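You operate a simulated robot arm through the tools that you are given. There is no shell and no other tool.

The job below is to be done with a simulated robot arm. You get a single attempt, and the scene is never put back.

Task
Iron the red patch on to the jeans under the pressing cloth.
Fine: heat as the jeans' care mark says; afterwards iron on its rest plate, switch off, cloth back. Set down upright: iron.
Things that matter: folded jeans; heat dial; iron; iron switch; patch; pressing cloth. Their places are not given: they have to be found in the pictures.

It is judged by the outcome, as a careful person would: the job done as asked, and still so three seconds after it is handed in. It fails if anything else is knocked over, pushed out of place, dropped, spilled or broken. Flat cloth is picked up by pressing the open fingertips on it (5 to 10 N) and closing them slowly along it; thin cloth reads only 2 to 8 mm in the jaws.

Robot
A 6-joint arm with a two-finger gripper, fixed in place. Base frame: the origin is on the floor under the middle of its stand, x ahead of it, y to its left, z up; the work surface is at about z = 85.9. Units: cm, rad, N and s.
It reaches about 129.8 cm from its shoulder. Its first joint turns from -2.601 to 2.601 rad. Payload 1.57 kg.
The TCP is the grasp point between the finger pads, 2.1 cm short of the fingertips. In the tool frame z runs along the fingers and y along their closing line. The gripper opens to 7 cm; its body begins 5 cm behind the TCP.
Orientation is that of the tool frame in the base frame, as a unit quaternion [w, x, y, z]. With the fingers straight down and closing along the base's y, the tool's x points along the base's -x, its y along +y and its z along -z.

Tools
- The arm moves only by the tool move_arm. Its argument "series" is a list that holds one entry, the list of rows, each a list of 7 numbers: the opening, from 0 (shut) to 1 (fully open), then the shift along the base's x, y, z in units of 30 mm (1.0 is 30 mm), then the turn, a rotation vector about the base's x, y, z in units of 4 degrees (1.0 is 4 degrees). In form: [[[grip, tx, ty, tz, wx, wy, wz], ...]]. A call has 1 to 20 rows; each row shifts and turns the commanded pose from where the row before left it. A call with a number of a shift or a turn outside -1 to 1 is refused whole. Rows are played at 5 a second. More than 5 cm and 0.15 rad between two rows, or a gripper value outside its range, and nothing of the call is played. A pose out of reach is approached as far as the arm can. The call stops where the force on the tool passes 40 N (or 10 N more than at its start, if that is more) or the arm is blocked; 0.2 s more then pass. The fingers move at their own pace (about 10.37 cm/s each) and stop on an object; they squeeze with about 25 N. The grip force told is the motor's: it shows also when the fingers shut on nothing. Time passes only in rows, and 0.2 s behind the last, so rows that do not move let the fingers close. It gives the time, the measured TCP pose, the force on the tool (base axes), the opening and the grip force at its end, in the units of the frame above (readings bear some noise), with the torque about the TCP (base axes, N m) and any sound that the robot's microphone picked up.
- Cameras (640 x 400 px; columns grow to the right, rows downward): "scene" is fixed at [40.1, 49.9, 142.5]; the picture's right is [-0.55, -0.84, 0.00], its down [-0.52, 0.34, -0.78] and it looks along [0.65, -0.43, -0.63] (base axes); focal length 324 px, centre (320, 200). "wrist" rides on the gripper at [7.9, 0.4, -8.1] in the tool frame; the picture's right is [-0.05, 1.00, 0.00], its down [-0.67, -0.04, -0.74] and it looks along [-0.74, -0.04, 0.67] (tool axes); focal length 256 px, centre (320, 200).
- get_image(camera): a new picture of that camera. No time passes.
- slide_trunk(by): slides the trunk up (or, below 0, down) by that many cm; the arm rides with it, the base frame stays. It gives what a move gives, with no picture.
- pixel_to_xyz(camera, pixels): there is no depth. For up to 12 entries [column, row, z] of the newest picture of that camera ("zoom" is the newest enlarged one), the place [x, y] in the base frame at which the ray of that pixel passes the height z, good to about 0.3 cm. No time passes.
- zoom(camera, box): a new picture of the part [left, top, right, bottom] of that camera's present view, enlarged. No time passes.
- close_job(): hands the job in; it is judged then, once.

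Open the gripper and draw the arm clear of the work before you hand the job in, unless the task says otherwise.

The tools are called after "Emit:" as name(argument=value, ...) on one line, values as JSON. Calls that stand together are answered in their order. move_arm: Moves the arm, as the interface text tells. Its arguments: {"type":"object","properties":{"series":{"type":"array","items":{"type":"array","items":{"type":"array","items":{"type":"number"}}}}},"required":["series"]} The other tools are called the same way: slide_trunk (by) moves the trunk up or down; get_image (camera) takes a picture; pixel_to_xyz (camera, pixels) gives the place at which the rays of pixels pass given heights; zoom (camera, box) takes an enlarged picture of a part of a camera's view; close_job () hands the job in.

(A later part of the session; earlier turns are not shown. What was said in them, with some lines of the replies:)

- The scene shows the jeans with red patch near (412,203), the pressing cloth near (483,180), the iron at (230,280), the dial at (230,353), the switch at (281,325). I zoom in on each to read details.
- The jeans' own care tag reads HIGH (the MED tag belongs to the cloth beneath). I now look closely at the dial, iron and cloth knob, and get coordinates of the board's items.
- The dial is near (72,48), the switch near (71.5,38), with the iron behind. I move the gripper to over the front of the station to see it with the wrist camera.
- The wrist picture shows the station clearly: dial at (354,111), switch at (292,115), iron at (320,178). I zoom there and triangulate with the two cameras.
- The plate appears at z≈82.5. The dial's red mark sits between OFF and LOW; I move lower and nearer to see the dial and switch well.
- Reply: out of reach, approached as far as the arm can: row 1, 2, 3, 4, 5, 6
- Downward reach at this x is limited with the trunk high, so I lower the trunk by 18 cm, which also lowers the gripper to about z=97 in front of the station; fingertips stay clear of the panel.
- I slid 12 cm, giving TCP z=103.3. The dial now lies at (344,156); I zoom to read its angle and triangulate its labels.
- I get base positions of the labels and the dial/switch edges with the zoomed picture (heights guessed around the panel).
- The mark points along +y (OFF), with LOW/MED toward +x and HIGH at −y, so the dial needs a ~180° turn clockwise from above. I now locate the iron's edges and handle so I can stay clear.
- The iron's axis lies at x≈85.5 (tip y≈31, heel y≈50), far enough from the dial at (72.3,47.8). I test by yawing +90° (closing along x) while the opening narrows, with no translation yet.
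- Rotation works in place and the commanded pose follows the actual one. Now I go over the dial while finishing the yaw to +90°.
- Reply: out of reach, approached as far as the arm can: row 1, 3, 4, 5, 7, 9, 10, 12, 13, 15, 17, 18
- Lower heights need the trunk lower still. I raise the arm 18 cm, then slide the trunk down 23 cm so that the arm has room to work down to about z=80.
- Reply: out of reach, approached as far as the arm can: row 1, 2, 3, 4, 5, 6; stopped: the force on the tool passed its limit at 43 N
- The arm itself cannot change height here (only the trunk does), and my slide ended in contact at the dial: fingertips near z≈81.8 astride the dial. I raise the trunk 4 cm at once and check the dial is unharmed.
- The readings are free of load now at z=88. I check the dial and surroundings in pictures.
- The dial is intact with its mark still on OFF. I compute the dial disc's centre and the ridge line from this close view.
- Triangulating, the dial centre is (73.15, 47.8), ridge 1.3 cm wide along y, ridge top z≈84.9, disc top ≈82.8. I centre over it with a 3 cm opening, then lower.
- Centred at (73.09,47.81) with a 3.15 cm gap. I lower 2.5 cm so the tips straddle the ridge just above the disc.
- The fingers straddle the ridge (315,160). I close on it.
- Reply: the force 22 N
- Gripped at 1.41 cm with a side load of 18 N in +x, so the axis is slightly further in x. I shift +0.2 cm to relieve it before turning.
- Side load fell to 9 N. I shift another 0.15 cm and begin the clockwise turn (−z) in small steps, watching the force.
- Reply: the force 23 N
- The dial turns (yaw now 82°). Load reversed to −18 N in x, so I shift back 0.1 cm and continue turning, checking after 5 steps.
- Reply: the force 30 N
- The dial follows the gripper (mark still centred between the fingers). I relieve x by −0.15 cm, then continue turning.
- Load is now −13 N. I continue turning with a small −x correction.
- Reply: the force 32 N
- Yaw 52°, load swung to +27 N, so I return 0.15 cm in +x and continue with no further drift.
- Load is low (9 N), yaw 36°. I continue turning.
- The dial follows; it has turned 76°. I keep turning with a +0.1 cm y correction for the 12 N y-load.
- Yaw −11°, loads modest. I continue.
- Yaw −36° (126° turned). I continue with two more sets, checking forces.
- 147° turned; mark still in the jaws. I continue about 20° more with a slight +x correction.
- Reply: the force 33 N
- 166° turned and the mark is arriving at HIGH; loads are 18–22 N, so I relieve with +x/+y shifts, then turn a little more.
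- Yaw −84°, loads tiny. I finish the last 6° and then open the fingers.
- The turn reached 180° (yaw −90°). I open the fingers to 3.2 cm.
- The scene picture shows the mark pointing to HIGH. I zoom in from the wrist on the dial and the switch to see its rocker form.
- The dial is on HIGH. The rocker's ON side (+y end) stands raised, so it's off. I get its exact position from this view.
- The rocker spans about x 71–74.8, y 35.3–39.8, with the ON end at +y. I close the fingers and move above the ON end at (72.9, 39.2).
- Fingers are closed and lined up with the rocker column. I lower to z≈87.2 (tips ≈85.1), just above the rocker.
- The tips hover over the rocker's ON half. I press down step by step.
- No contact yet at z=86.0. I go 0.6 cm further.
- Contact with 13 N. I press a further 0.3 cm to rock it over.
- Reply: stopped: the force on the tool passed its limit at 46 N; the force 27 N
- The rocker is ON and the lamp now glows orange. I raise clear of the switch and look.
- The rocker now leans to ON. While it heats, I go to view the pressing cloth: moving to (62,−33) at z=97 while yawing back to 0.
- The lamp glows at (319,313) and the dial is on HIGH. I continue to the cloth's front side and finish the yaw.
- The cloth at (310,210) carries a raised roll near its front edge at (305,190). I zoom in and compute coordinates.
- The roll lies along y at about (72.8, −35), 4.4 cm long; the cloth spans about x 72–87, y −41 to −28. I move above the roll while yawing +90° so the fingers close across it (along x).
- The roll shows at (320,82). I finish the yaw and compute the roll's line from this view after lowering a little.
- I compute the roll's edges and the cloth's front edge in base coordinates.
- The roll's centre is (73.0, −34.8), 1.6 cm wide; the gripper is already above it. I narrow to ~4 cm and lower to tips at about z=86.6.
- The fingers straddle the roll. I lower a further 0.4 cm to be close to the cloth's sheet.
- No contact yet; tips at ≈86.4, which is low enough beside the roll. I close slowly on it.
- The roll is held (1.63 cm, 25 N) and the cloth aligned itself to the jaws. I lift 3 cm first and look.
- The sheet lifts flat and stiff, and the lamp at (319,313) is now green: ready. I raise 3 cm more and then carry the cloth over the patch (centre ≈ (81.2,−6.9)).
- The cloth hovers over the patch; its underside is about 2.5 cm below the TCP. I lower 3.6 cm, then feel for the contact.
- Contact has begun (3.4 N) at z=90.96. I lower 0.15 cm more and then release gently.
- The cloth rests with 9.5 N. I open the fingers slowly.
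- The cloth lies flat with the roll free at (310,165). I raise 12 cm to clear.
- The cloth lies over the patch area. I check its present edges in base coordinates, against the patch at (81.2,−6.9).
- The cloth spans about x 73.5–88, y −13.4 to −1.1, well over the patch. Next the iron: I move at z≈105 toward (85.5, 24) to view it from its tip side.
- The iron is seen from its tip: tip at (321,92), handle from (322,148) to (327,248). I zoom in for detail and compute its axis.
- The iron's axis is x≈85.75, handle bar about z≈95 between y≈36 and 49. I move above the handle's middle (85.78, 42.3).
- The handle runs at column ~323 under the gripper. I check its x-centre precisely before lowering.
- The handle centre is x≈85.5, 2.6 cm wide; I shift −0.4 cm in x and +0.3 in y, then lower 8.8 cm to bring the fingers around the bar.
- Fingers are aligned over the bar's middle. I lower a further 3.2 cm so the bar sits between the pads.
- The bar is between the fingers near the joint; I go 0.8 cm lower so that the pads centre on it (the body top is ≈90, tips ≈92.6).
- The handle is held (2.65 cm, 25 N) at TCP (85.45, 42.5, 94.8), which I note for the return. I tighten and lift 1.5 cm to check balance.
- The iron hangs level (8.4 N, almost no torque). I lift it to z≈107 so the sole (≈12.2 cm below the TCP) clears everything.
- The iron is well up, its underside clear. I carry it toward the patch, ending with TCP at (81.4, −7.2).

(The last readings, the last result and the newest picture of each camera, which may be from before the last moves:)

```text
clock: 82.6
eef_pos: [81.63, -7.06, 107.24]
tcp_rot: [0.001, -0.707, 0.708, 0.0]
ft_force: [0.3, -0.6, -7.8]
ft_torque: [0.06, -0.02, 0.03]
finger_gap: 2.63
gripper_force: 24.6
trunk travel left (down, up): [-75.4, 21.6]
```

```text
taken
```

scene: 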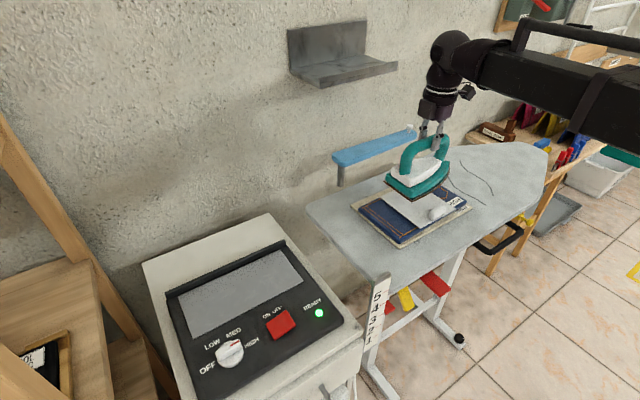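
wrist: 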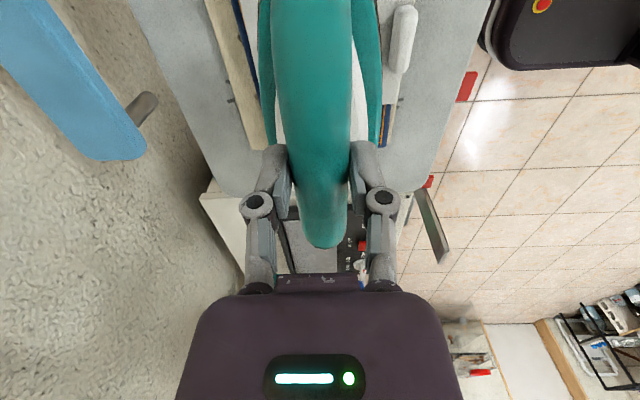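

The iron is above the cloth. I lower 5 cm, then check alignment before touching down.

Emit:
slide_trunk(by=-5)

Emit:
get_image(camera="wrist")

Emit:
zoom(camera="scene", box=[330, 110, 530, 260])

```text
clock: 83.5
eef_pos: [81.46, -7.25, 102.27]
tcp_rot: [0.002, -0.706, 0.708, 0.0]
ft_force: [-0.8, 0.9, -7.7]
ft_torque: [0.08, 0.0, -0.02]
finger_gap: 2.62
gripper_force: 24.6
trunk travel left (down, up): [-70.4, 26.6]
```

```text
taken
```

wrist: 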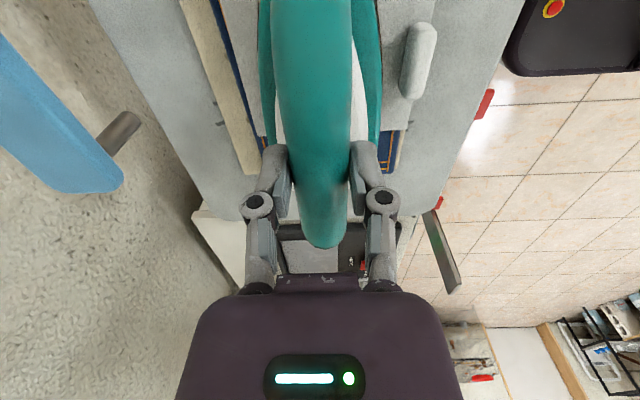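

```text
2.67 times, centred on (430, 185) of scene
```

zoom: 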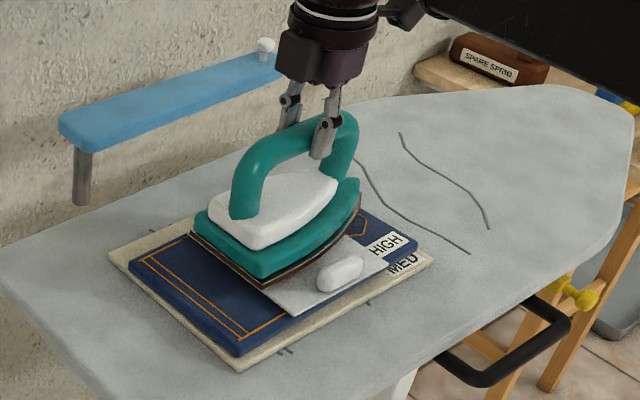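

The sole is clear of the roll on its near side and centred on the cloth. I lower to contact in small steps.

Emit:
slide_trunk(by=-1.1)

```text
clock: 84.1
eef_pos: [81.54, -7.04, 101.14]
tcp_rot: [0.001, -0.706, 0.708, -0.001]
ft_force: [-0.9, -0.5, -5.6]
ft_torque: [0.09, 0.04, 0.0]
finger_gap: 2.63
gripper_force: 25.1
trunk travel left (down, up): [-69.3, 27.7]
```

Load is beginning to drop (−5.6 N), so contact is near. I go 0.15 cm further.

Emit:
slide_trunk(by=-0.15)

```text
clock: 84.7
eef_pos: [81.53, -7.07, 101.0]
tcp_rot: [0.001, -0.706, 0.708, 0.001]
ft_force: [0.8, 0.1, 2.1]
ft_torque: [0.13, -0.09, 0.0]
finger_gap: 2.64
gripper_force: 25.1
trunk travel left (down, up): [-69.1, 27.9]
```

Contact: +2 N on the tool, i.e. about 10 N under the sole. I press a bit more.

Emit:
slide_trunk(by=-0.2)

Emit:
get_image(camera="scene")

Emit:
zoom(camera="scene", box=[330, 110, 530, 260])

```text
clock: 85.2
eef_pos: [81.42, -7.07, 100.9]
tcp_rot: [0.003, -0.707, 0.708, -0.001]
ft_force: [2.7, 0.2, 18.9]
ft_torque: [0.13, -0.03, -0.01]
finger_gap: 2.64
gripper_force: 24.8
trunk travel left (down, up): [-68.9, 28.1]
```

```text
taken
```

scene: 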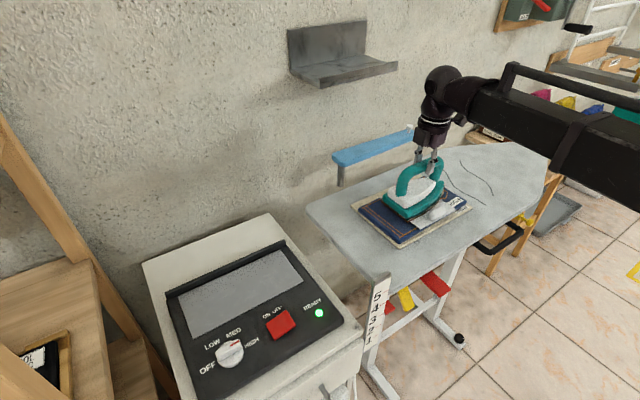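

```text
2.67 times, centred on (430, 185) of scene
```

zoom: 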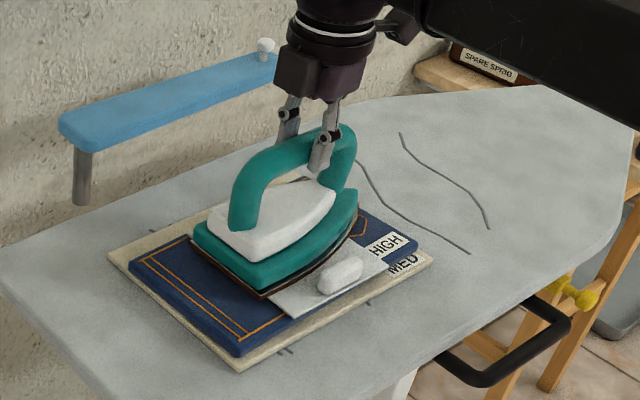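

The iron presses the cloth with ~27 N over the patch. I hold it still for some seconds.

Emit:
move_arm(series=[[[0, 0, 0, 0, 0, 0, 0], [0, 0, 0, 0, 0, 0, 0], [0, 0, 0, 0, 0, 0, 0], [0, 0, 0, 0, 0, 0, 0], [0, 0, 0, 0, 0, 0, 0], [0, 0, 0, 0, 0, 0, 0], [0, 0, 0, 0, 0, 0, 0], [0, 0, 0, 0, 0, 0, 0], [0, 0, 0, 0, 0, 0, 0], [0, 0, 0, 0, 0, 0, 0], [0, 0, 0, 0, 0, 0, 0], [0, 0, 0, 0, 0, 0, 0], [0, 0, 0, 0, 0, 0, 0], [0, 0, 0, 0, 0, 0, 0], [0, 0, 0, 0, 0, 0, 0], [0, 0, 0, 0, 0, 0, 0], [0, 0, 0, 0, 0, 0, 0], [0, 0, 0, 0, 0, 0, 0], [0, 0, 0, 0, 0, 0, 0], [0, 0, 0, 0, 0, 0, 0]]])

Emit:
zoom(camera="scene", box=[330, 110, 530, 260])

```text
clock: 89.4
eef_pos: [81.44, -7.04, 100.91]
tcp_rot: [0.002, -0.706, 0.708, -0.001]
ft_force: [0.5, 0.9, 11.1]
ft_torque: [0.19, 0.11, 0.02]
finger_gap: 2.65
gripper_force: 25.3
trunk travel left (down, up): [-68.9, 28.1]
```

```text
2.67 times, centred on (430, 185) of scene
```

zoom: 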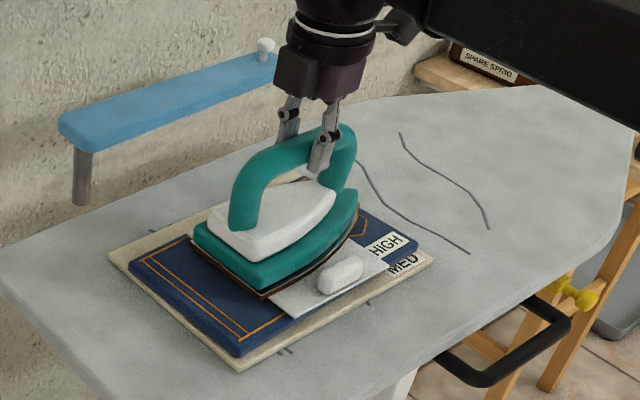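

Still pressing steadily (11 N + weight). No sign of trouble, so I hold on for another 4 s.

Emit:
move_arm(series=[[[0, 0, 0, 0, 0, 0, 0], [0, 0, 0, 0, 0, 0, 0], [0, 0, 0, 0, 0, 0, 0], [0, 0, 0, 0, 0, 0, 0], [0, 0, 0, 0, 0, 0, 0], [0, 0, 0, 0, 0, 0, 0], [0, 0, 0, 0, 0, 0, 0], [0, 0, 0, 0, 0, 0, 0], [0, 0, 0, 0, 0, 0, 0], [0, 0, 0, 0, 0, 0, 0], [0, 0, 0, 0, 0, 0, 0], [0, 0, 0, 0, 0, 0, 0], [0, 0, 0, 0, 0, 0, 0], [0, 0, 0, 0, 0, 0, 0], [0, 0, 0, 0, 0, 0, 0], [0, 0, 0, 0, 0, 0, 0], [0, 0, 0, 0, 0, 0, 0], [0, 0, 0, 0, 0, 0, 0], [0, 0, 0, 0, 0, 0, 0], [0, 0, 0, 0, 0, 0, 0]]])

Emit:
get_image(camera="scene")

```text
clock: 93.6
eef_pos: [81.43, -7.21, 100.78]
tcp_rot: [0.002, -0.707, 0.708, -0.001]
ft_force: [0.2, 0.4, 10.8]
ft_torque: [-0.12, -0.17, -0.02]
finger_gap: 2.62
gripper_force: 25.1
trunk travel left (down, up): [-68.9, 28.1]
```

```text
taken
```

scene: 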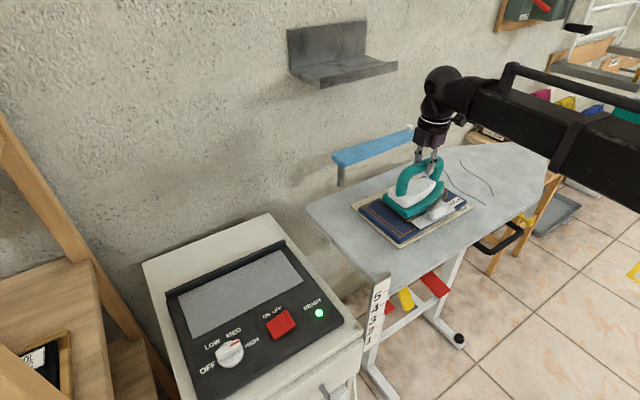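

About 9 s pressed. I hold for 3 s more, then lift.

Emit:
move_arm(series=[[[0, 0, 0, 0, 0, 0, 0], [0, 0, 0, 0, 0, 0, 0], [0, 0, 0, 0, 0, 0, 0], [0, 0, 0, 0, 0, 0, 0], [0, 0, 0, 0, 0, 0, 0], [0, 0, 0, 0, 0, 0, 0], [0, 0, 0, 0, 0, 0, 0], [0, 0, 0, 0, 0, 0, 0], [0, 0, 0, 0, 0, 0, 0], [0, 0, 0, 0, 0, 0, 0], [0, 0, 0, 0, 0, 0, 0], [0, 0, 0, 0, 0, 0, 0], [0, 0, 0, 0, 0, 0, 0], [0, 0, 0, 0, 0, 0, 0], [0, 0, 0, 0, 0, 0, 0]]])

Emit:
slide_trunk(by=6)

Emit:
get_image(camera="scene")

Emit:
zoom(camera="scene", box=[330, 110, 530, 260])

```text
clock: 96.8
eef_pos: [81.43, -7.2, 100.95]
tcp_rot: [0.002, -0.706, 0.708, -0.001]
ft_force: [-0.1, 0.3, 8.8]
ft_torque: [0.17, 0.12, 0.01]
finger_gap: 2.61
gripper_force: 24.8
trunk travel left (down, up): [-68.9, 28.1]
```

```text
clock: 97.8
eef_pos: [81.59, -7.16, 106.9]
tcp_rot: [0.001, -0.706, 0.708, 0.0]
ft_force: [-0.3, -1.1, -8.9]
ft_torque: [0.06, -0.02, 0.02]
finger_gap: 2.65
gripper_force: 25.0
trunk travel left (down, up): [-74.9, 22.1]
```

```text
taken
```

scene: 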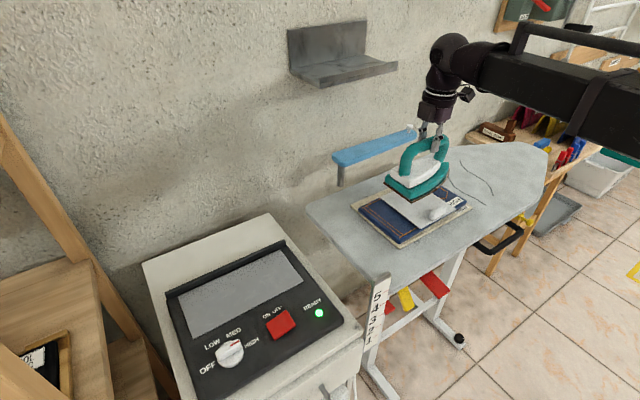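

```text
2.67 times, centred on (430, 185) of scene
```

zoom: 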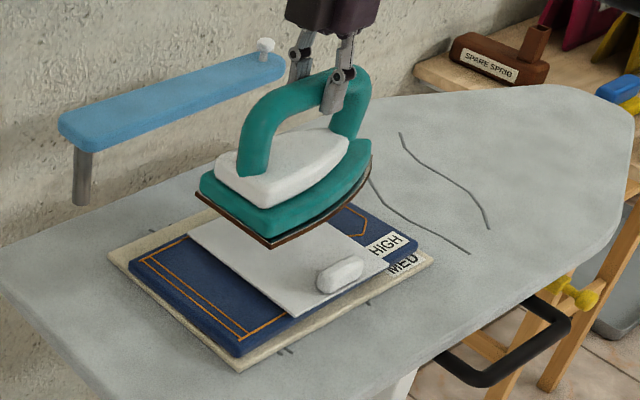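

The cloth stayed in place. I carry the iron back above its rest plate, mirroring the path.

Emit:
move_arm(series=[[[0, 0, 0.3, 0, 0, 0, 0], [0, 0, 0.6, 0, 0, 0, 0], [0, 0, 0.9, 0, 0, 0, 0], [0, 0, 0.95, 0, 0, 0, 0], [0, 0, 0.95, 0, 0, 0, 0], [0, 0, 0.95, 0, 0, 0, 0], [0, 0.1, 0.95, 0, 0, 0, 0], [0, 0.1, 0.95, 0, 0, 0, 0], [0, 0.1, 0.95, 0, 0, 0, 0], [0, 0.1, 0.95, 0, 0, 0, 0], [0, 0.1, 0.95, 0, 0, 0, 0], [0, 0.1, 0.95, 0, 0, 0, 0], [0, 0.1, 0.95, 0, 0, 0, 0], [0, 0.1, 0.95, 0, 0, 0, 0], [0, 0.1, 0.95, 0, 0, 0, 0], [0, 0.1, 0.95, 0, 0, 0, 0], [0, 0.1, 0.95, 0, 0, 0, 0], [0, 0.1, 0.9, 0, 0, 0, 0], [0, 0.1, 0.55, 0, 0, 0, 0], [0, 0, 0, 0, 0, 0, 0]]])

Emit:
get_image(camera="scene")

Emit:
get_image(camera="wrist")

```text
clock: 102.0
eef_pos: [85.57, 42.49, 106.73]
tcp_rot: [0.001, -0.707, 0.708, 0.0]
ft_force: [-0.7, -0.2, -8.4]
ft_torque: [0.06, -0.02, 0.0]
finger_gap: 2.63
gripper_force: 25.0
trunk travel left (down, up): [-74.9, 22.1]
```

```text
taken
```

scene: 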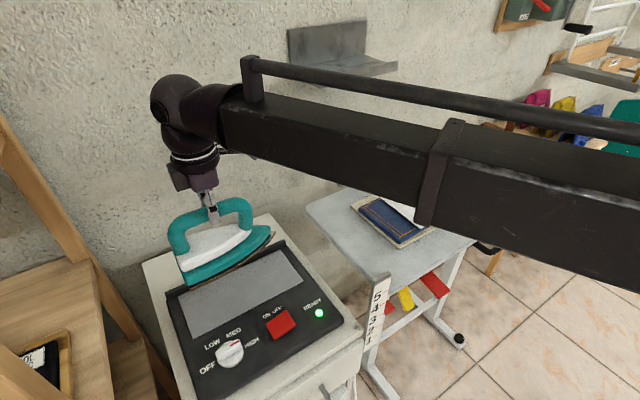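

```text
taken
```

wrist: 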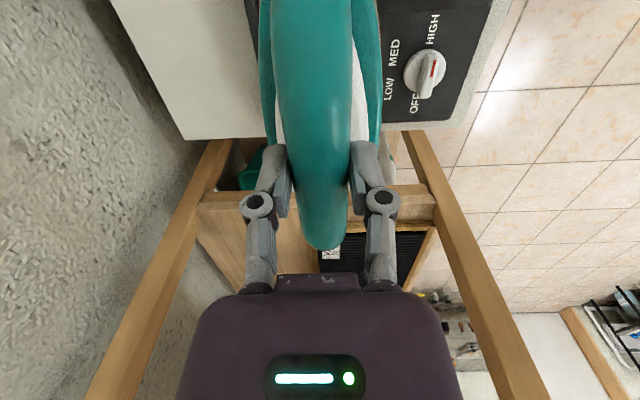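

The iron is back over the plate at (85.57, 42.49), same as when lifted. I lower to just above contact.

Emit:
slide_trunk(by=-11)

Emit:
zoom(camera="scene", box=[150, 200, 320, 310])

Emit:
get_image(camera="wrist")

```text
clock: 103.4
eef_pos: [85.53, 42.45, 95.76]
tcp_rot: [0.002, -0.706, 0.708, 0.0]
ft_force: [0.6, -0.1, -8.6]
ft_torque: [0.07, 0.01, -0.03]
finger_gap: 2.62
gripper_force: 25.0
trunk travel left (down, up): [-63.9, 33.1]
```

```text
3.64 times, centred on (235, 255) of scene
```

zoom: 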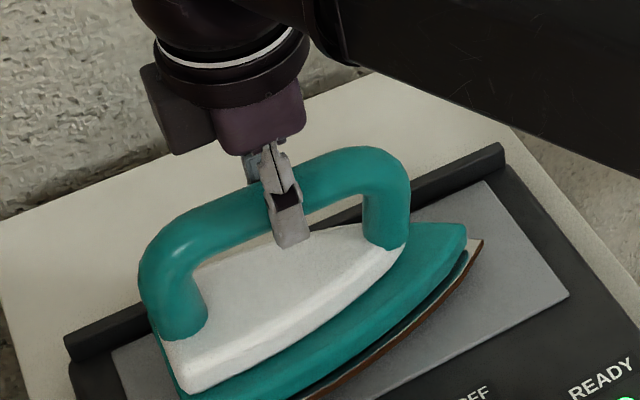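

```text
taken
```

wrist: 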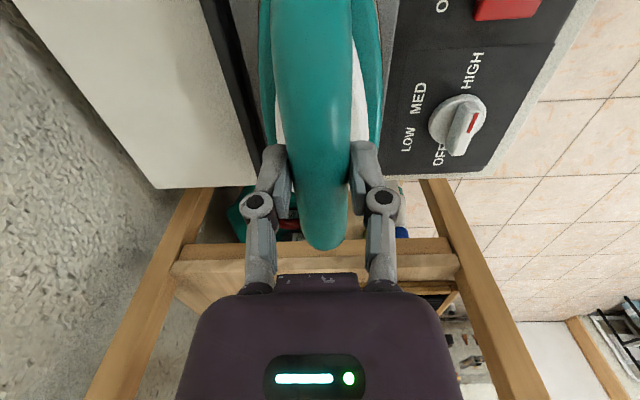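

The iron hangs about 1 cm over the plate, aligned as at first. I lower 0.8 cm.

Emit:
slide_trunk(by=-0.8)

```text
clock: 104.0
eef_pos: [85.54, 42.42, 94.94]
tcp_rot: [0.001, -0.706, 0.708, 0.0]
ft_force: [0.6, 0.0, -7.7]
ft_torque: [0.09, 0.0, 0.01]
finger_gap: 2.63
gripper_force: 24.6
trunk travel left (down, up): [-63.1, 33.9]
```

Still hanging (−7.7 N). I lower another 0.2 cm.

Emit:
slide_trunk(by=-0.2)

```text
clock: 104.5
eef_pos: [85.63, 42.52, 94.71]
tcp_rot: [0.001, -0.707, 0.708, 0.0]
ft_force: [0.1, -0.6, -8.0]
ft_torque: [0.01, -0.01, 0.01]
finger_gap: 2.6
gripper_force: 24.9
trunk travel left (down, up): [-62.9, 34.1]
```

Still −8 N, so I lower a further 0.15 cm.

Emit:
slide_trunk(by=-0.15)

```text
clock: 105.0
eef_pos: [85.43, 42.65, 94.64]
tcp_rot: [0.001, -0.706, 0.708, 0.0]
ft_force: [0.4, 1.4, 1.7]
ft_torque: [-0.68, 0.0, 0.03]
finger_gap: 2.63
gripper_force: 25.2
trunk travel left (down, up): [-62.8, 34.2]
```

The sole touches (force now +1.7 N, tip side first by a hair). I lower 0.1 cm more, then open the fingers slowly.

Emit:
slide_trunk(by=-0.08)

Emit:
move_arm(series=[[[0.4, 0, 0, 0, 0, 0, 0], [0.43, 0, 0, 0, 0, 0, 0], [0.5, 0, 0, 0, 0, 0, 0], [0.65, 0, 0, 0, 0, 0, 0], [0.9, 0, 0, 0, 0, 0, 0], [1, 0, 0, 0, 0, 0, 0], [1, 0, 0, 0, 0, 0, 0]]])

Emit:
zoom(camera="scene", box=[150, 200, 320, 310])

Emit:
get_image(camera="wrist")

```text
clock: 105.5
eef_pos: [85.39, 42.59, 94.59]
tcp_rot: [0.002, -0.707, 0.707, 0.0]
ft_force: [2.5, 4.3, 11.4]
ft_torque: [-0.22, -0.13, 0.07]
finger_gap: 2.64
gripper_force: 25.5
trunk travel left (down, up): [-62.7, 34.3]
```

```text
clock: 107.1
eef_pos: [85.55, 42.54, 94.62]
tcp_rot: [0.001, -0.706, 0.708, 0.0]
ft_force: [0.4, -0.3, -0.6]
ft_torque: [-0.02, -0.01, 0.02]
finger_gap: 7.01
gripper_force: 0.0
trunk travel left (down, up): [-62.7, 34.3]
```

```text
3.64 times, centred on (235, 255) of scene
```

zoom: 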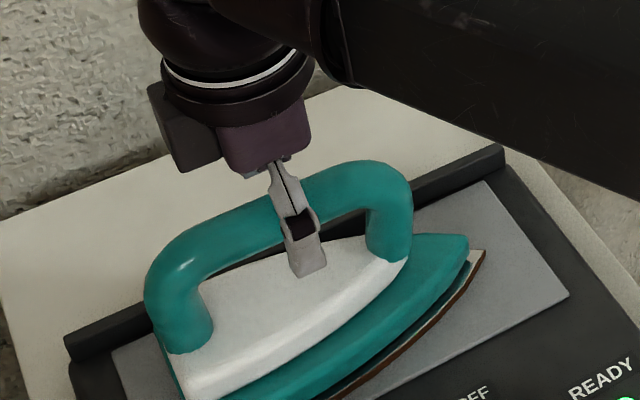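

```text
taken
```

wrist: 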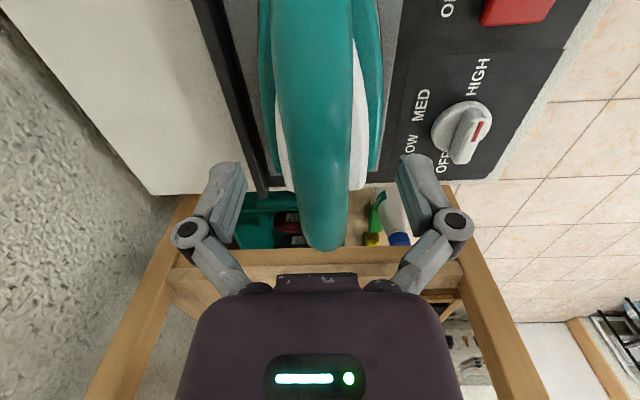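

The iron stands flat on the plate and the fingers are open around the handle. I raise 10 cm straight up.

Emit:
slide_trunk(by=10)

Emit:
zoom(camera="scene", box=[140, 200, 350, 390])

```text
clock: 108.4
eef_pos: [85.46, 42.55, 104.62]
tcp_rot: [-0.002, 0.707, -0.707, 0.0]
ft_force: [-0.1, -0.2, 0.5]
ft_torque: [-0.02, 0.02, -0.01]
finger_gap: 7.0
gripper_force: 0.0
trunk travel left (down, up): [-72.7, 24.3]
```

```text
2.11 times, centred on (245, 295) of scene
```

zoom: 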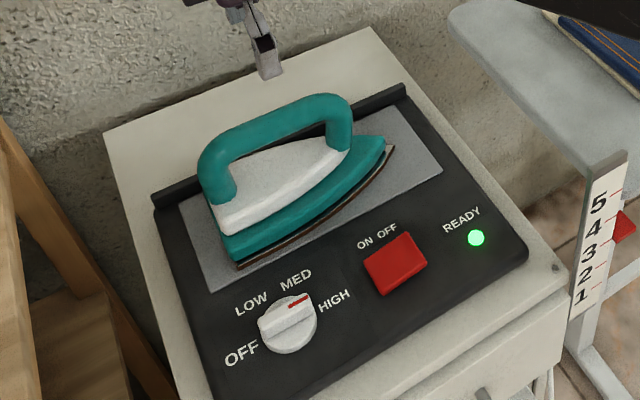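

The iron is back as it stood. Next the switch: I close the fingers and move over the rocker's OFF end at (72.9, 36.0).

Emit:
move_arm(series=[[[0.5, -0.84, -0.437, 0, 0, 0, 0], [0.2, -0.84, -0.437, 0, 0, 0, 0], [0, -0.84, -0.437, 0, 0, 0, 0], [0, -0.84, -0.437, 0, 0, 0, 0], [0, -0.84, -0.437, 0, 0, 0, 0], [0, 0, 0, 0, 0, 0, 0]]])

Emit:
get_image(camera="wrist")

```text
clock: 109.8
eef_pos: [72.83, 35.89, 104.55]
tcp_rot: [0.001, -0.707, 0.707, 0.0]
ft_force: [0.3, 0.6, 0.0]
ft_torque: [0.01, 0.0, -0.02]
finger_gap: 0.0
gripper_force: 24.9
trunk travel left (down, up): [-72.7, 24.3]
```

```text
taken
```

wrist: 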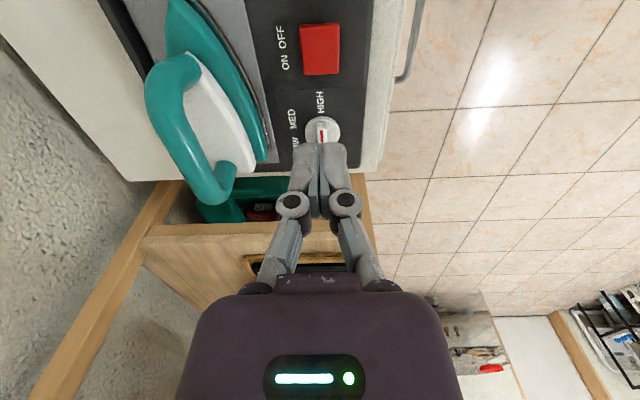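

The rocker shows at (320,49) in line with the closed fingers. I verify its position from this side.

Emit:
pixel_to_xyz(camera="wrist", pixels=[[301, 25, 83.7], [339, 23, 83.7], [341, 73, 83.2], [303, 76, 83.2], [321, 49, 83.5]])

Emit:
slide_trunk(by=-16.5)

Emit:
get_image(camera="wrist")

Emit:
zoom(camera="scene", box=[200, 270, 360, 380])

```text
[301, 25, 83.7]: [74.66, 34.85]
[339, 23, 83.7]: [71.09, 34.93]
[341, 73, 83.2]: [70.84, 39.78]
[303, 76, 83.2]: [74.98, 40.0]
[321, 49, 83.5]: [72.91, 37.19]
```

```text
clock: 111.7
eef_pos: [72.92, 35.95, 88.11]
tcp_rot: [0.001, -0.707, 0.708, 0.0]
ft_force: [0.7, 0.7, 0.6]
ft_torque: [-0.05, -0.01, 0.06]
finger_gap: 0.0
gripper_force: 25.2
trunk travel left (down, up): [-56.2, 40.8]
```

```text
taken
```

wrist: 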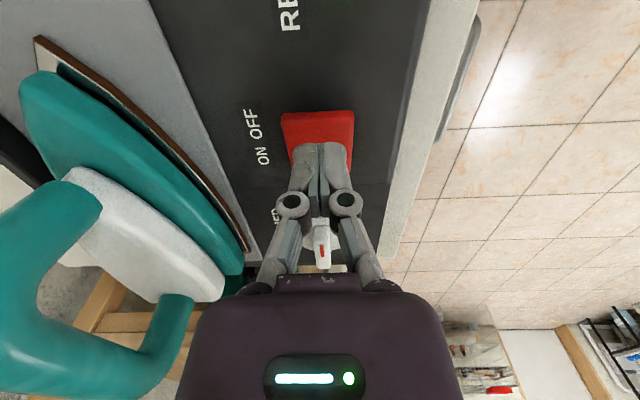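

```text
3.64 times, centred on (280, 325) of scene
```

zoom: 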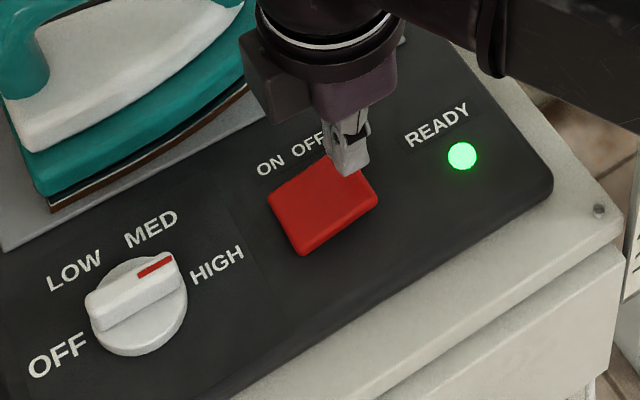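

The fingertips are over the OFF end. I lower 2 cm and then press in small steps.

Emit:
slide_trunk(by=-2)

Emit:
slide_trunk(by=-0.5)

```text
clock: 112.4
eef_pos: [72.85, 36.03, 86.21]
tcp_rot: [0.001, -0.706, 0.708, 0.0]
ft_force: [0.0, 0.5, 0.3]
ft_torque: [0.01, -0.01, 0.01]
finger_gap: 0.01
gripper_force: 24.8
trunk travel left (down, up): [-54.2, 42.8]
```

```text
clock: 112.9
eef_pos: [72.89, 35.85, 85.6]
tcp_rot: [0.002, -0.706, 0.708, 0.0]
ft_force: [0.5, 1.0, 0.2]
ft_torque: [-0.01, -0.02, -0.01]
finger_gap: 0.01
gripper_force: 28.6
trunk travel left (down, up): [-53.7, 43.3]
```

Still no contact at 85.6 (the tips are ≈83.5). I press another 0.3 cm.

Emit:
slide_trunk(by=-0.3)

Emit:
zoom(camera="scene", box=[200, 270, 360, 380])

```text
clock: 113.5
eef_pos: [72.92, 35.94, 85.55]
tcp_rot: [0.004, -0.706, 0.708, -0.001]
ft_force: [-0.9, -0.8, 25.3]
ft_torque: [0.18, 0.09, -0.04]
finger_gap: 0.6
gripper_force: 28.3
trunk travel left (down, up): [-53.5, 43.5]
stopped: the force on the tool passed its limit at 42 N (the readings are from after the stop); the commanded pose is now the measured one
```

```text
3.64 times, centred on (280, 325) of scene
```

zoom: 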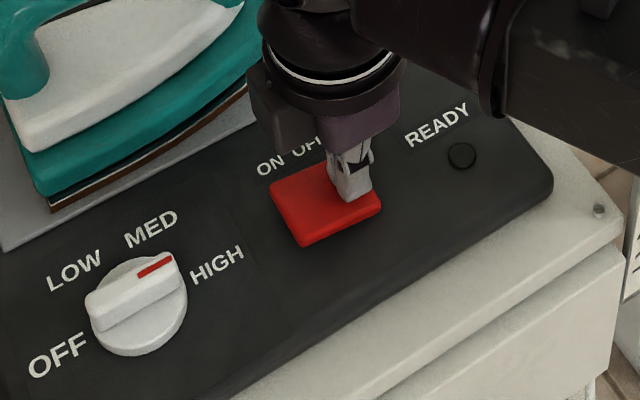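

The READY lamp is dark: switched off. I raise clear.

Emit:
slide_trunk(by=13)

Emit:
zoom(camera="scene", box=[140, 200, 350, 390])

```text
clock: 115.1
eef_pos: [72.98, 36.03, 98.5]
tcp_rot: [0.002, -0.706, 0.708, -0.001]
ft_force: [-0.3, -0.3, 0.1]
ft_torque: [0.02, 0.01, 0.01]
finger_gap: 0.0
gripper_force: 28.3
trunk travel left (down, up): [-66.5, 30.5]
```

```text
2.11 times, centred on (245, 295) of scene
```

zoom: 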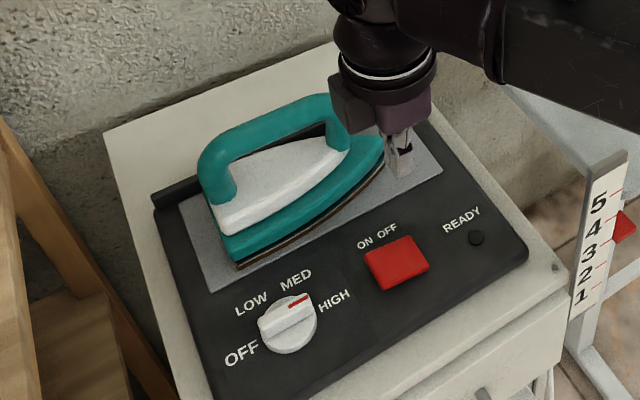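

The station is done: iron on its plate, switch off. I return to above the cloth's roll at about (74.4, −7.2).

Emit:
move_arm(series=[[[0.3, 0.031, -0.96, 0, 0, 0, 0], [0.6, 0.031, -0.96, 0, 0, 0, 0], [0.6, 0.031, -0.96, 0, 0, 0, 0], [0.6, 0.031, -0.96, 0, 0, 0, 0], [0.6, 0.031, -0.96, 0, 0, 0, 0], [0.6, 0.031, -0.96, 0, 0, 0, 0], [0.6, 0.031, -0.96, 0, 0, 0, 0], [0.6, 0.031, -0.96, 0, 0, 0, 0], [0.6, 0.031, -0.96, 0, 0, 0, 0], [0.6, 0.031, -0.96, 0, 0, 0, 0], [0.6, 0.031, -0.96, 0, 0, 0, 0], [0.6, 0.031, -0.96, 0, 0, 0, 0], [0.6, 0.031, -0.96, 0, 0, 0, 0], [0.6, 0.031, -0.96, 0, 0, 0, 0], [0.6, 0.031, -0.96, 0, 0, 0, 0], [0.6, 0, 0, 0, 0, 0, 0]]])

Emit:
get_image(camera="wrist")

```text
clock: 118.5
eef_pos: [74.47, -7.25, 98.3]
tcp_rot: [0.004, -0.707, 0.707, -0.001]
ft_force: [0.0, -0.1, 0.4]
ft_torque: [0.01, 0.01, -0.01]
finger_gap: 4.21
gripper_force: 0.1
trunk travel left (down, up): [-66.5, 30.5]
```

```text
taken
```

wrist: 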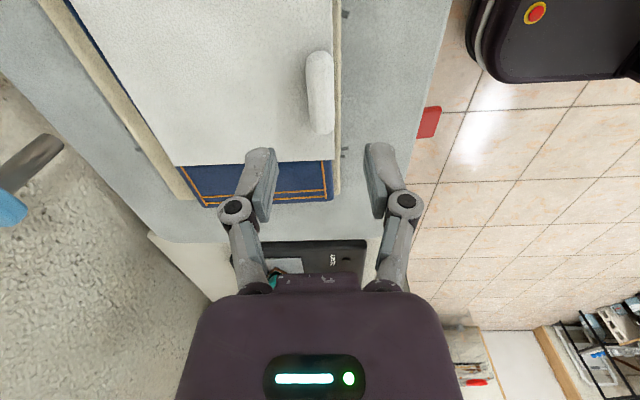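

The roll shows at (319,92). I compute its exact place at its height.

Emit:
pixel_to_xyz(camera="wrist", pixels=[[306, 70, 89.5], [332, 70, 89.5], [309, 120, 89.5], [334, 120, 89.5], [319, 92, 89.7], [318, 52, 89.7], [322, 134, 89.7]])

```text
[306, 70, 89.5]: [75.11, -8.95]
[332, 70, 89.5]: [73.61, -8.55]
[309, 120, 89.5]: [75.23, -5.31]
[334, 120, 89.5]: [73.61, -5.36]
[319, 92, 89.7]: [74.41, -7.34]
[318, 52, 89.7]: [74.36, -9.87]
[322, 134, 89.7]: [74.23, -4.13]
```

The roll's centre (74.4, −7.1) lies right under the gripper. I lower 7.4 cm to the height at which I released it (~90.9).

Emit:
slide_trunk(by=-7.4)

Emit:
get_image(camera="wrist")

```text
clock: 119.6
eef_pos: [74.45, -7.24, 90.91]
tcp_rot: [0.003, -0.706, 0.708, -0.001]
ft_force: [1.1, 0.2, 0.3]
ft_torque: [-0.02, 0.03, 0.0]
finger_gap: 4.2
gripper_force: 0.1
trunk travel left (down, up): [-59.1, 37.9]
```

```text
taken
```

wrist: 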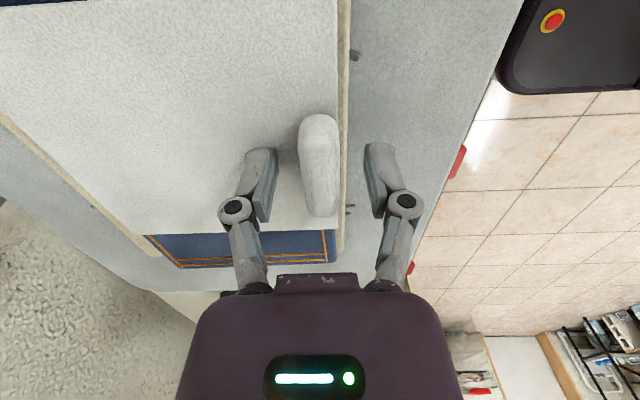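

The fingers straddle the roll, no contact. I close slowly on it.

Emit:
move_arm(series=[[[0.5, 0, 0, 0, 0, 0, 0], [0.4, 0, 0, 0, 0, 0, 0], [0.32, 0, 0, 0, 0, 0, 0], [0.26, 0, 0, 0, 0, 0, 0], [0.2, 0, 0, 0, 0, 0, 0], [0.12, 0, 0, 0, 0, 0, 0], [0.05, 0, 0, 0, 0, 0, 0], [0, 0, 0, 0, 0, 0, 0], [0, 0, 0, 0, 0, 0, 0]]])

```text
clock: 121.6
eef_pos: [74.31, -7.23, 90.96]
tcp_rot: [0.003, -0.706, 0.708, -0.001]
ft_force: [0.1, -0.4, 0.6]
ft_torque: [-0.01, -0.03, 0.01]
finger_gap: 1.59
gripper_force: 24.8
trunk travel left (down, up): [-59.1, 37.9]
```

The roll is held again (1.59 cm). I lift 4 cm and look at the patch.

Emit:
slide_trunk(by=4.5)

Emit:
zoom(camera="scene", box=[330, 110, 530, 260])

```text
clock: 122.5
eef_pos: [74.38, -7.3, 95.4]
tcp_rot: [0.003, -0.706, 0.708, -0.001]
ft_force: [0.6, 0.7, -0.5]
ft_torque: [-0.02, 0.0, 0.03]
finger_gap: 1.62
gripper_force: 25.2
trunk travel left (down, up): [-63.6, 33.4]
```

```text
2.67 times, centred on (430, 185) of scene
```

zoom: 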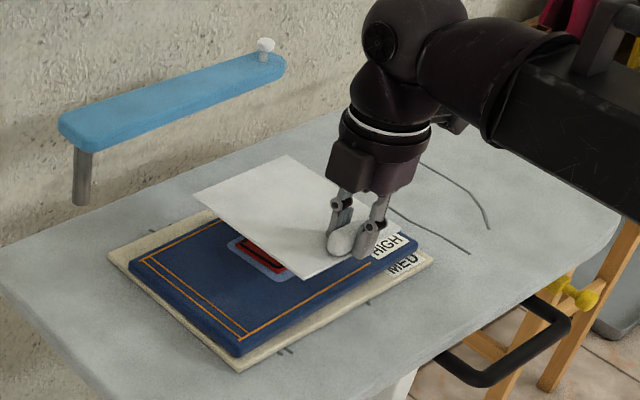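

The red patch remains on the jeans, unmarked, as the cloth lifts away. I carry the cloth back to its first place: roll at (73.0, −34.85), with the original small rotation of about 3.4°.

Emit:
move_arm(series=[[[0, -0.035, -0.48, 0, 0, 0, 0], [0, -0.035, -0.7, 0, 0, 0, 0], [0, -0.035, -0.7, 0, 0, 0, 0], [0, -0.035, -0.7, 0, 0, 0, 0], [0, -0.035, -0.7, 0, 0, 0, 0], [0, -0.035, -0.7, 0, 0, 0, 0], [0, -0.035, -0.7, 0, 0, 0, 0], [0, -0.035, -0.7, 0, 0, 0, 0], [0, -0.035, -0.7, 0, 0, 0, 0], [0, -0.035, -0.7, 0, 0, 0, 0], [0, -0.035, -0.7, 0, 0, 0, 0], [0, -0.035, -0.7, 0, 0, 0, 0.45], [0, -0.035, -0.7, 0, 0, 0, 0.4], [0, 0, -0.3, 0, 0, 0, 0], [0, 0, 0, 0, 0, 0, 0]]])

Emit:
get_image(camera="wrist")

Emit:
get_image(camera="scene")

Emit:
zoom(camera="scene", box=[330, 110, 530, 260])

```text
clock: 125.7
eef_pos: [73.01, -34.62, 95.41]
tcp_rot: [-0.004, 0.728, -0.686, 0.001]
ft_force: [-0.4, -0.4, -0.4]
ft_torque: [0.0, 0.05, -0.01]
finger_gap: 1.6
gripper_force: 25.2
trunk travel left (down, up): [-63.6, 33.4]
```

```text
taken
```

wrist: 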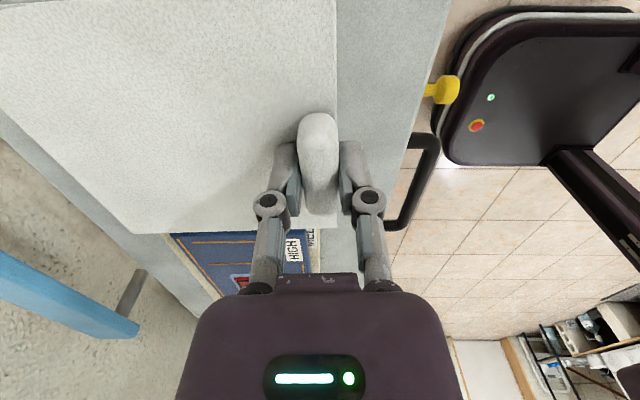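

```text
taken
```

scene: 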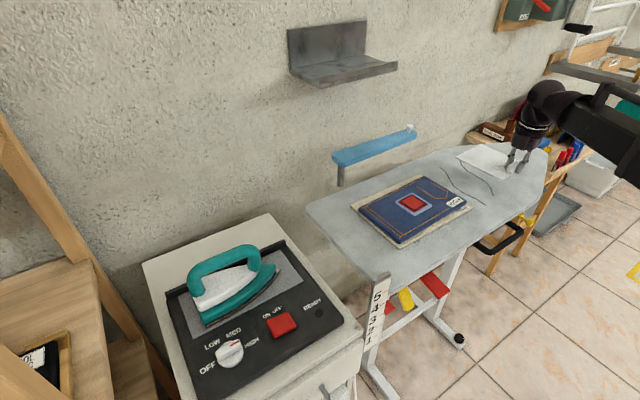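

```text
2.67 times, centred on (430, 185) of scene
```

zoom: 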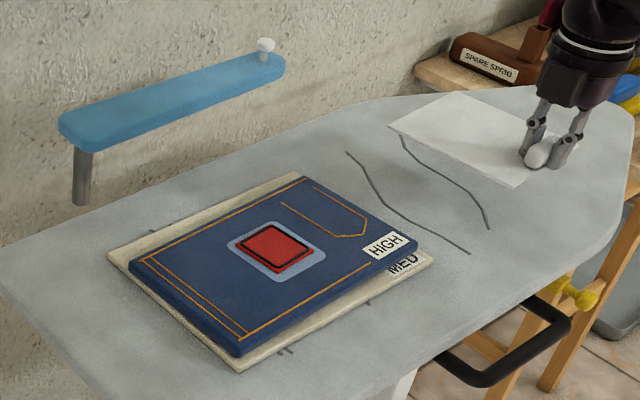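

The patch now shows a dark edge line; I zoom in closely on it.

Emit:
zoom(camera="scene", box=[385, 185, 445, 222])

```text
10.67 times, centred on (415, 204) of scene
```

zoom: 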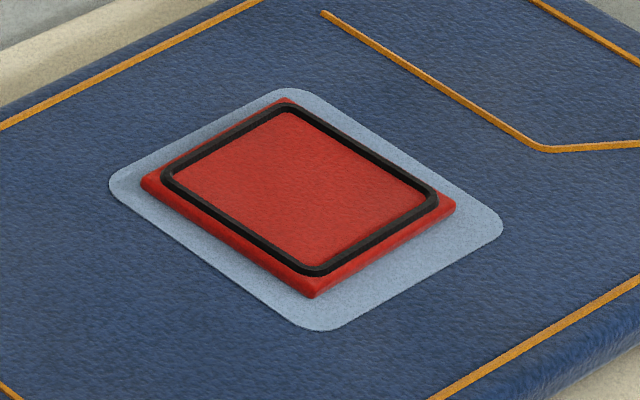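

The patch is firmly on, now with a clean pressed outline and no scorch on the jeans. I lower the cloth to its first spot on the board.

Emit:
move_arm(series=[[[0, 0, -0.07, 0, 0, 0, 0], [0, 0, 0, 0, 0, 0, 0]]])

Emit:
slide_trunk(by=-6.6)

```text
clock: 126.3
eef_pos: [72.99, -35.01, 95.48]
tcp_rot: [-0.004, 0.727, -0.687, 0.001]
ft_force: [0.6, 0.1, -0.6]
ft_torque: [0.0, 0.01, -0.03]
finger_gap: 1.59
gripper_force: 24.9
trunk travel left (down, up): [-63.6, 33.4]
```

```text
clock: 127.3
eef_pos: [73.0, -34.95, 88.86]
tcp_rot: [-0.004, 0.727, -0.687, 0.0]
ft_force: [0.5, -0.2, -0.7]
ft_torque: [0.02, -0.02, -0.02]
finger_gap: 1.6
gripper_force: 25.3
trunk travel left (down, up): [-57.0, 40.0]
```

No contact yet at 88.86. I lower 0.35 cm.

Emit:
slide_trunk(by=-0.35)

```text
clock: 127.9
eef_pos: [73.02, -35.08, 88.47]
tcp_rot: [-0.004, 0.727, -0.687, 0.001]
ft_force: [1.3, -0.2, -0.8]
ft_torque: [-0.06, 0.02, -0.03]
finger_gap: 1.63
gripper_force: 24.7
trunk travel left (down, up): [-56.6, 40.4]
```

Still hanging; I lower another 0.15 cm.

Emit:
slide_trunk(by=-0.15)

```text
clock: 128.4
eef_pos: [72.95, -34.88, 88.48]
tcp_rot: [-0.004, 0.727, -0.687, 0.001]
ft_force: [4.1, -2.7, 16.4]
ft_torque: [-0.15, -0.05, 0.03]
finger_gap: 1.61
gripper_force: 25.6
trunk travel left (down, up): [-56.5, 40.5]
```

The cloth is down on the board (16 N). I open the fingers slowly to release it.

Emit:
move_arm(series=[[[0.25, 0, 0, 0, 0, 0, 0], [0.3, 0, 0, 0, 0, 0, 0], [0.4, 0, 0, 0, 0, 0, 0], [0.6, 0, 0, 0, 0, 0, 0], [0.6, 0, 0, 0, 0, 0, 0]]])

Emit:
get_image(camera="wrist")

```text
clock: 129.6
eef_pos: [72.95, -35.05, 88.4]
tcp_rot: [-0.002, 0.727, -0.686, 0.001]
ft_force: [0.2, -0.5, 0.3]
ft_torque: [0.01, -0.02, 0.03]
finger_gap: 4.17
gripper_force: 0.1
trunk travel left (down, up): [-56.5, 40.5]
```

```text
taken
```

wrist: 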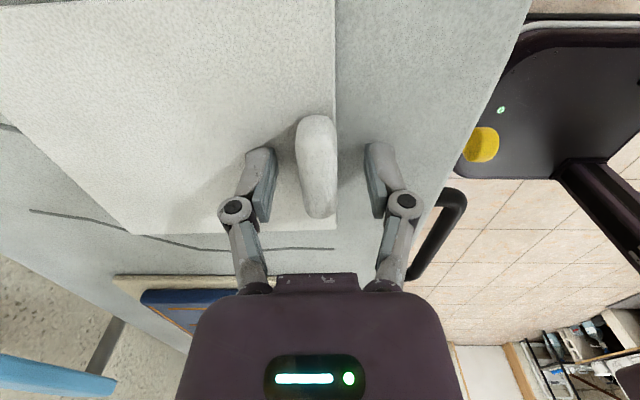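

The cloth is free. I raise straight up and then check the whole scene.

Emit:
slide_trunk(by=14)

Emit:
move_arm(series=[[[1, -0.8, 0, 0, 0, 0, 0], [1, -0.8, 0, 0, 0, 0, 0], [1, -0.8, 0, 0, 0, 0, 0], [1, -0.8, 0, 0, 0, 0, 0], [1, 0, 0, 0, 0, 0, 0]]])

Emit:
get_image(camera="scene")

Emit:
zoom(camera="scene", box=[340, 130, 560, 260])

Emit:
zoom(camera="scene", box=[140, 210, 370, 400])

```text
clock: 131.2
eef_pos: [73.01, -34.98, 102.29]
tcp_rot: [-0.003, 0.728, -0.686, 0.0]
ft_force: [-0.2, 0.1, -1.0]
ft_torque: [0.03, 0.02, 0.03]
finger_gap: 4.22
gripper_force: 0.1
trunk travel left (down, up): [-70.5, 26.5]
```

```text
clock: 132.4
eef_pos: [63.43, -34.69, 102.37]
tcp_rot: [-0.004, 0.727, -0.686, 0.001]
ft_force: [0.0, -0.2, 0.6]
ft_torque: [-0.01, 0.01, 0.02]
finger_gap: 7.0
gripper_force: 0.0
trunk travel left (down, up): [-70.5, 26.5]
```

```text
taken
```

scene: 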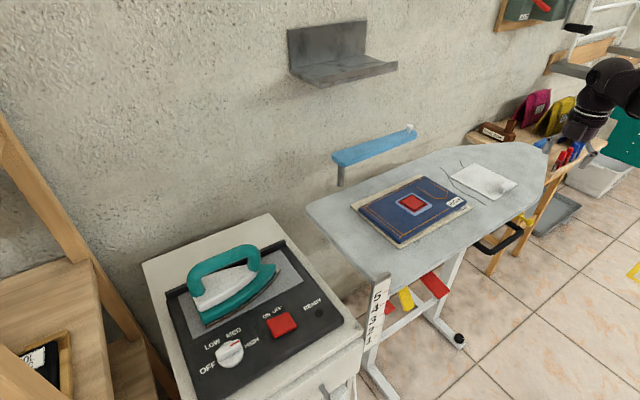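

```text
2.91 times, centred on (450, 195) of scene
```

zoom: 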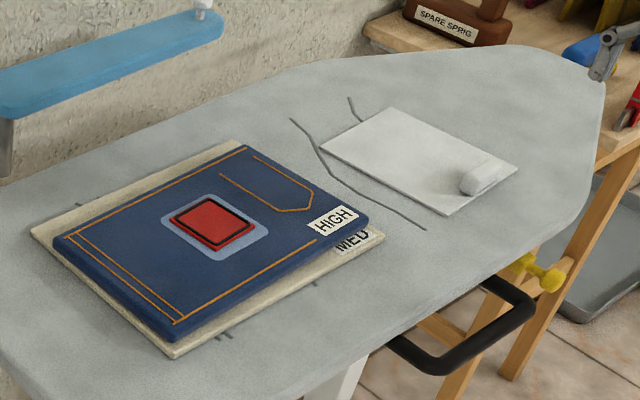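

```text
2.11 times, centred on (255, 305) of scene
```

zoom: 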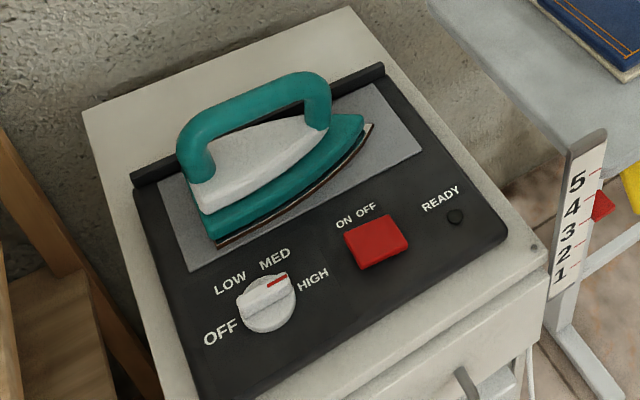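

Everything matches its first place: cloth corners as at the start, jeans undisturbed with the patch bonded, iron upright on its plate, switch off and lamp dark, dial on HIGH, gripper open and clear. I hand the job in.

Emit:
close_job()

```text
The job is handed in.
```

I ironed the red patch onto the jeans under the pressing cloth and handed the job in. I haven't seen the judge's result.

- **Heat:** I set the dial to HIGH, as the jeans' own care tag says. The MED tag belongs to the cloth under the jeans. I waited for the READY lamp to turn green before ironing.
- **Pressing:** I laid the cloth over the patch and held the iron still on it for about 12 seconds. The sole was longer than the cloth, so its ends extended slightly past it over the jeans. When I lifted the cloth, the patch stayed on the jeans. There was a new dark outline around its edge and no scorch on the jeans. I took the outline to mean it had bonded, but I didn't test that by touch.
- **Afterwards:** The iron is upright on its rest plate and the switch is off with the lamp dark. The cloth is back where it was. I left the dial on HIGH, since only the switch was to be turned off.

Early on, I lowered the gripper onto the dial too fast and it stopped on contact at 43 N. The dial wasn't damaged or turned, and nothing else looks knocked over or out of place in the last pictures.
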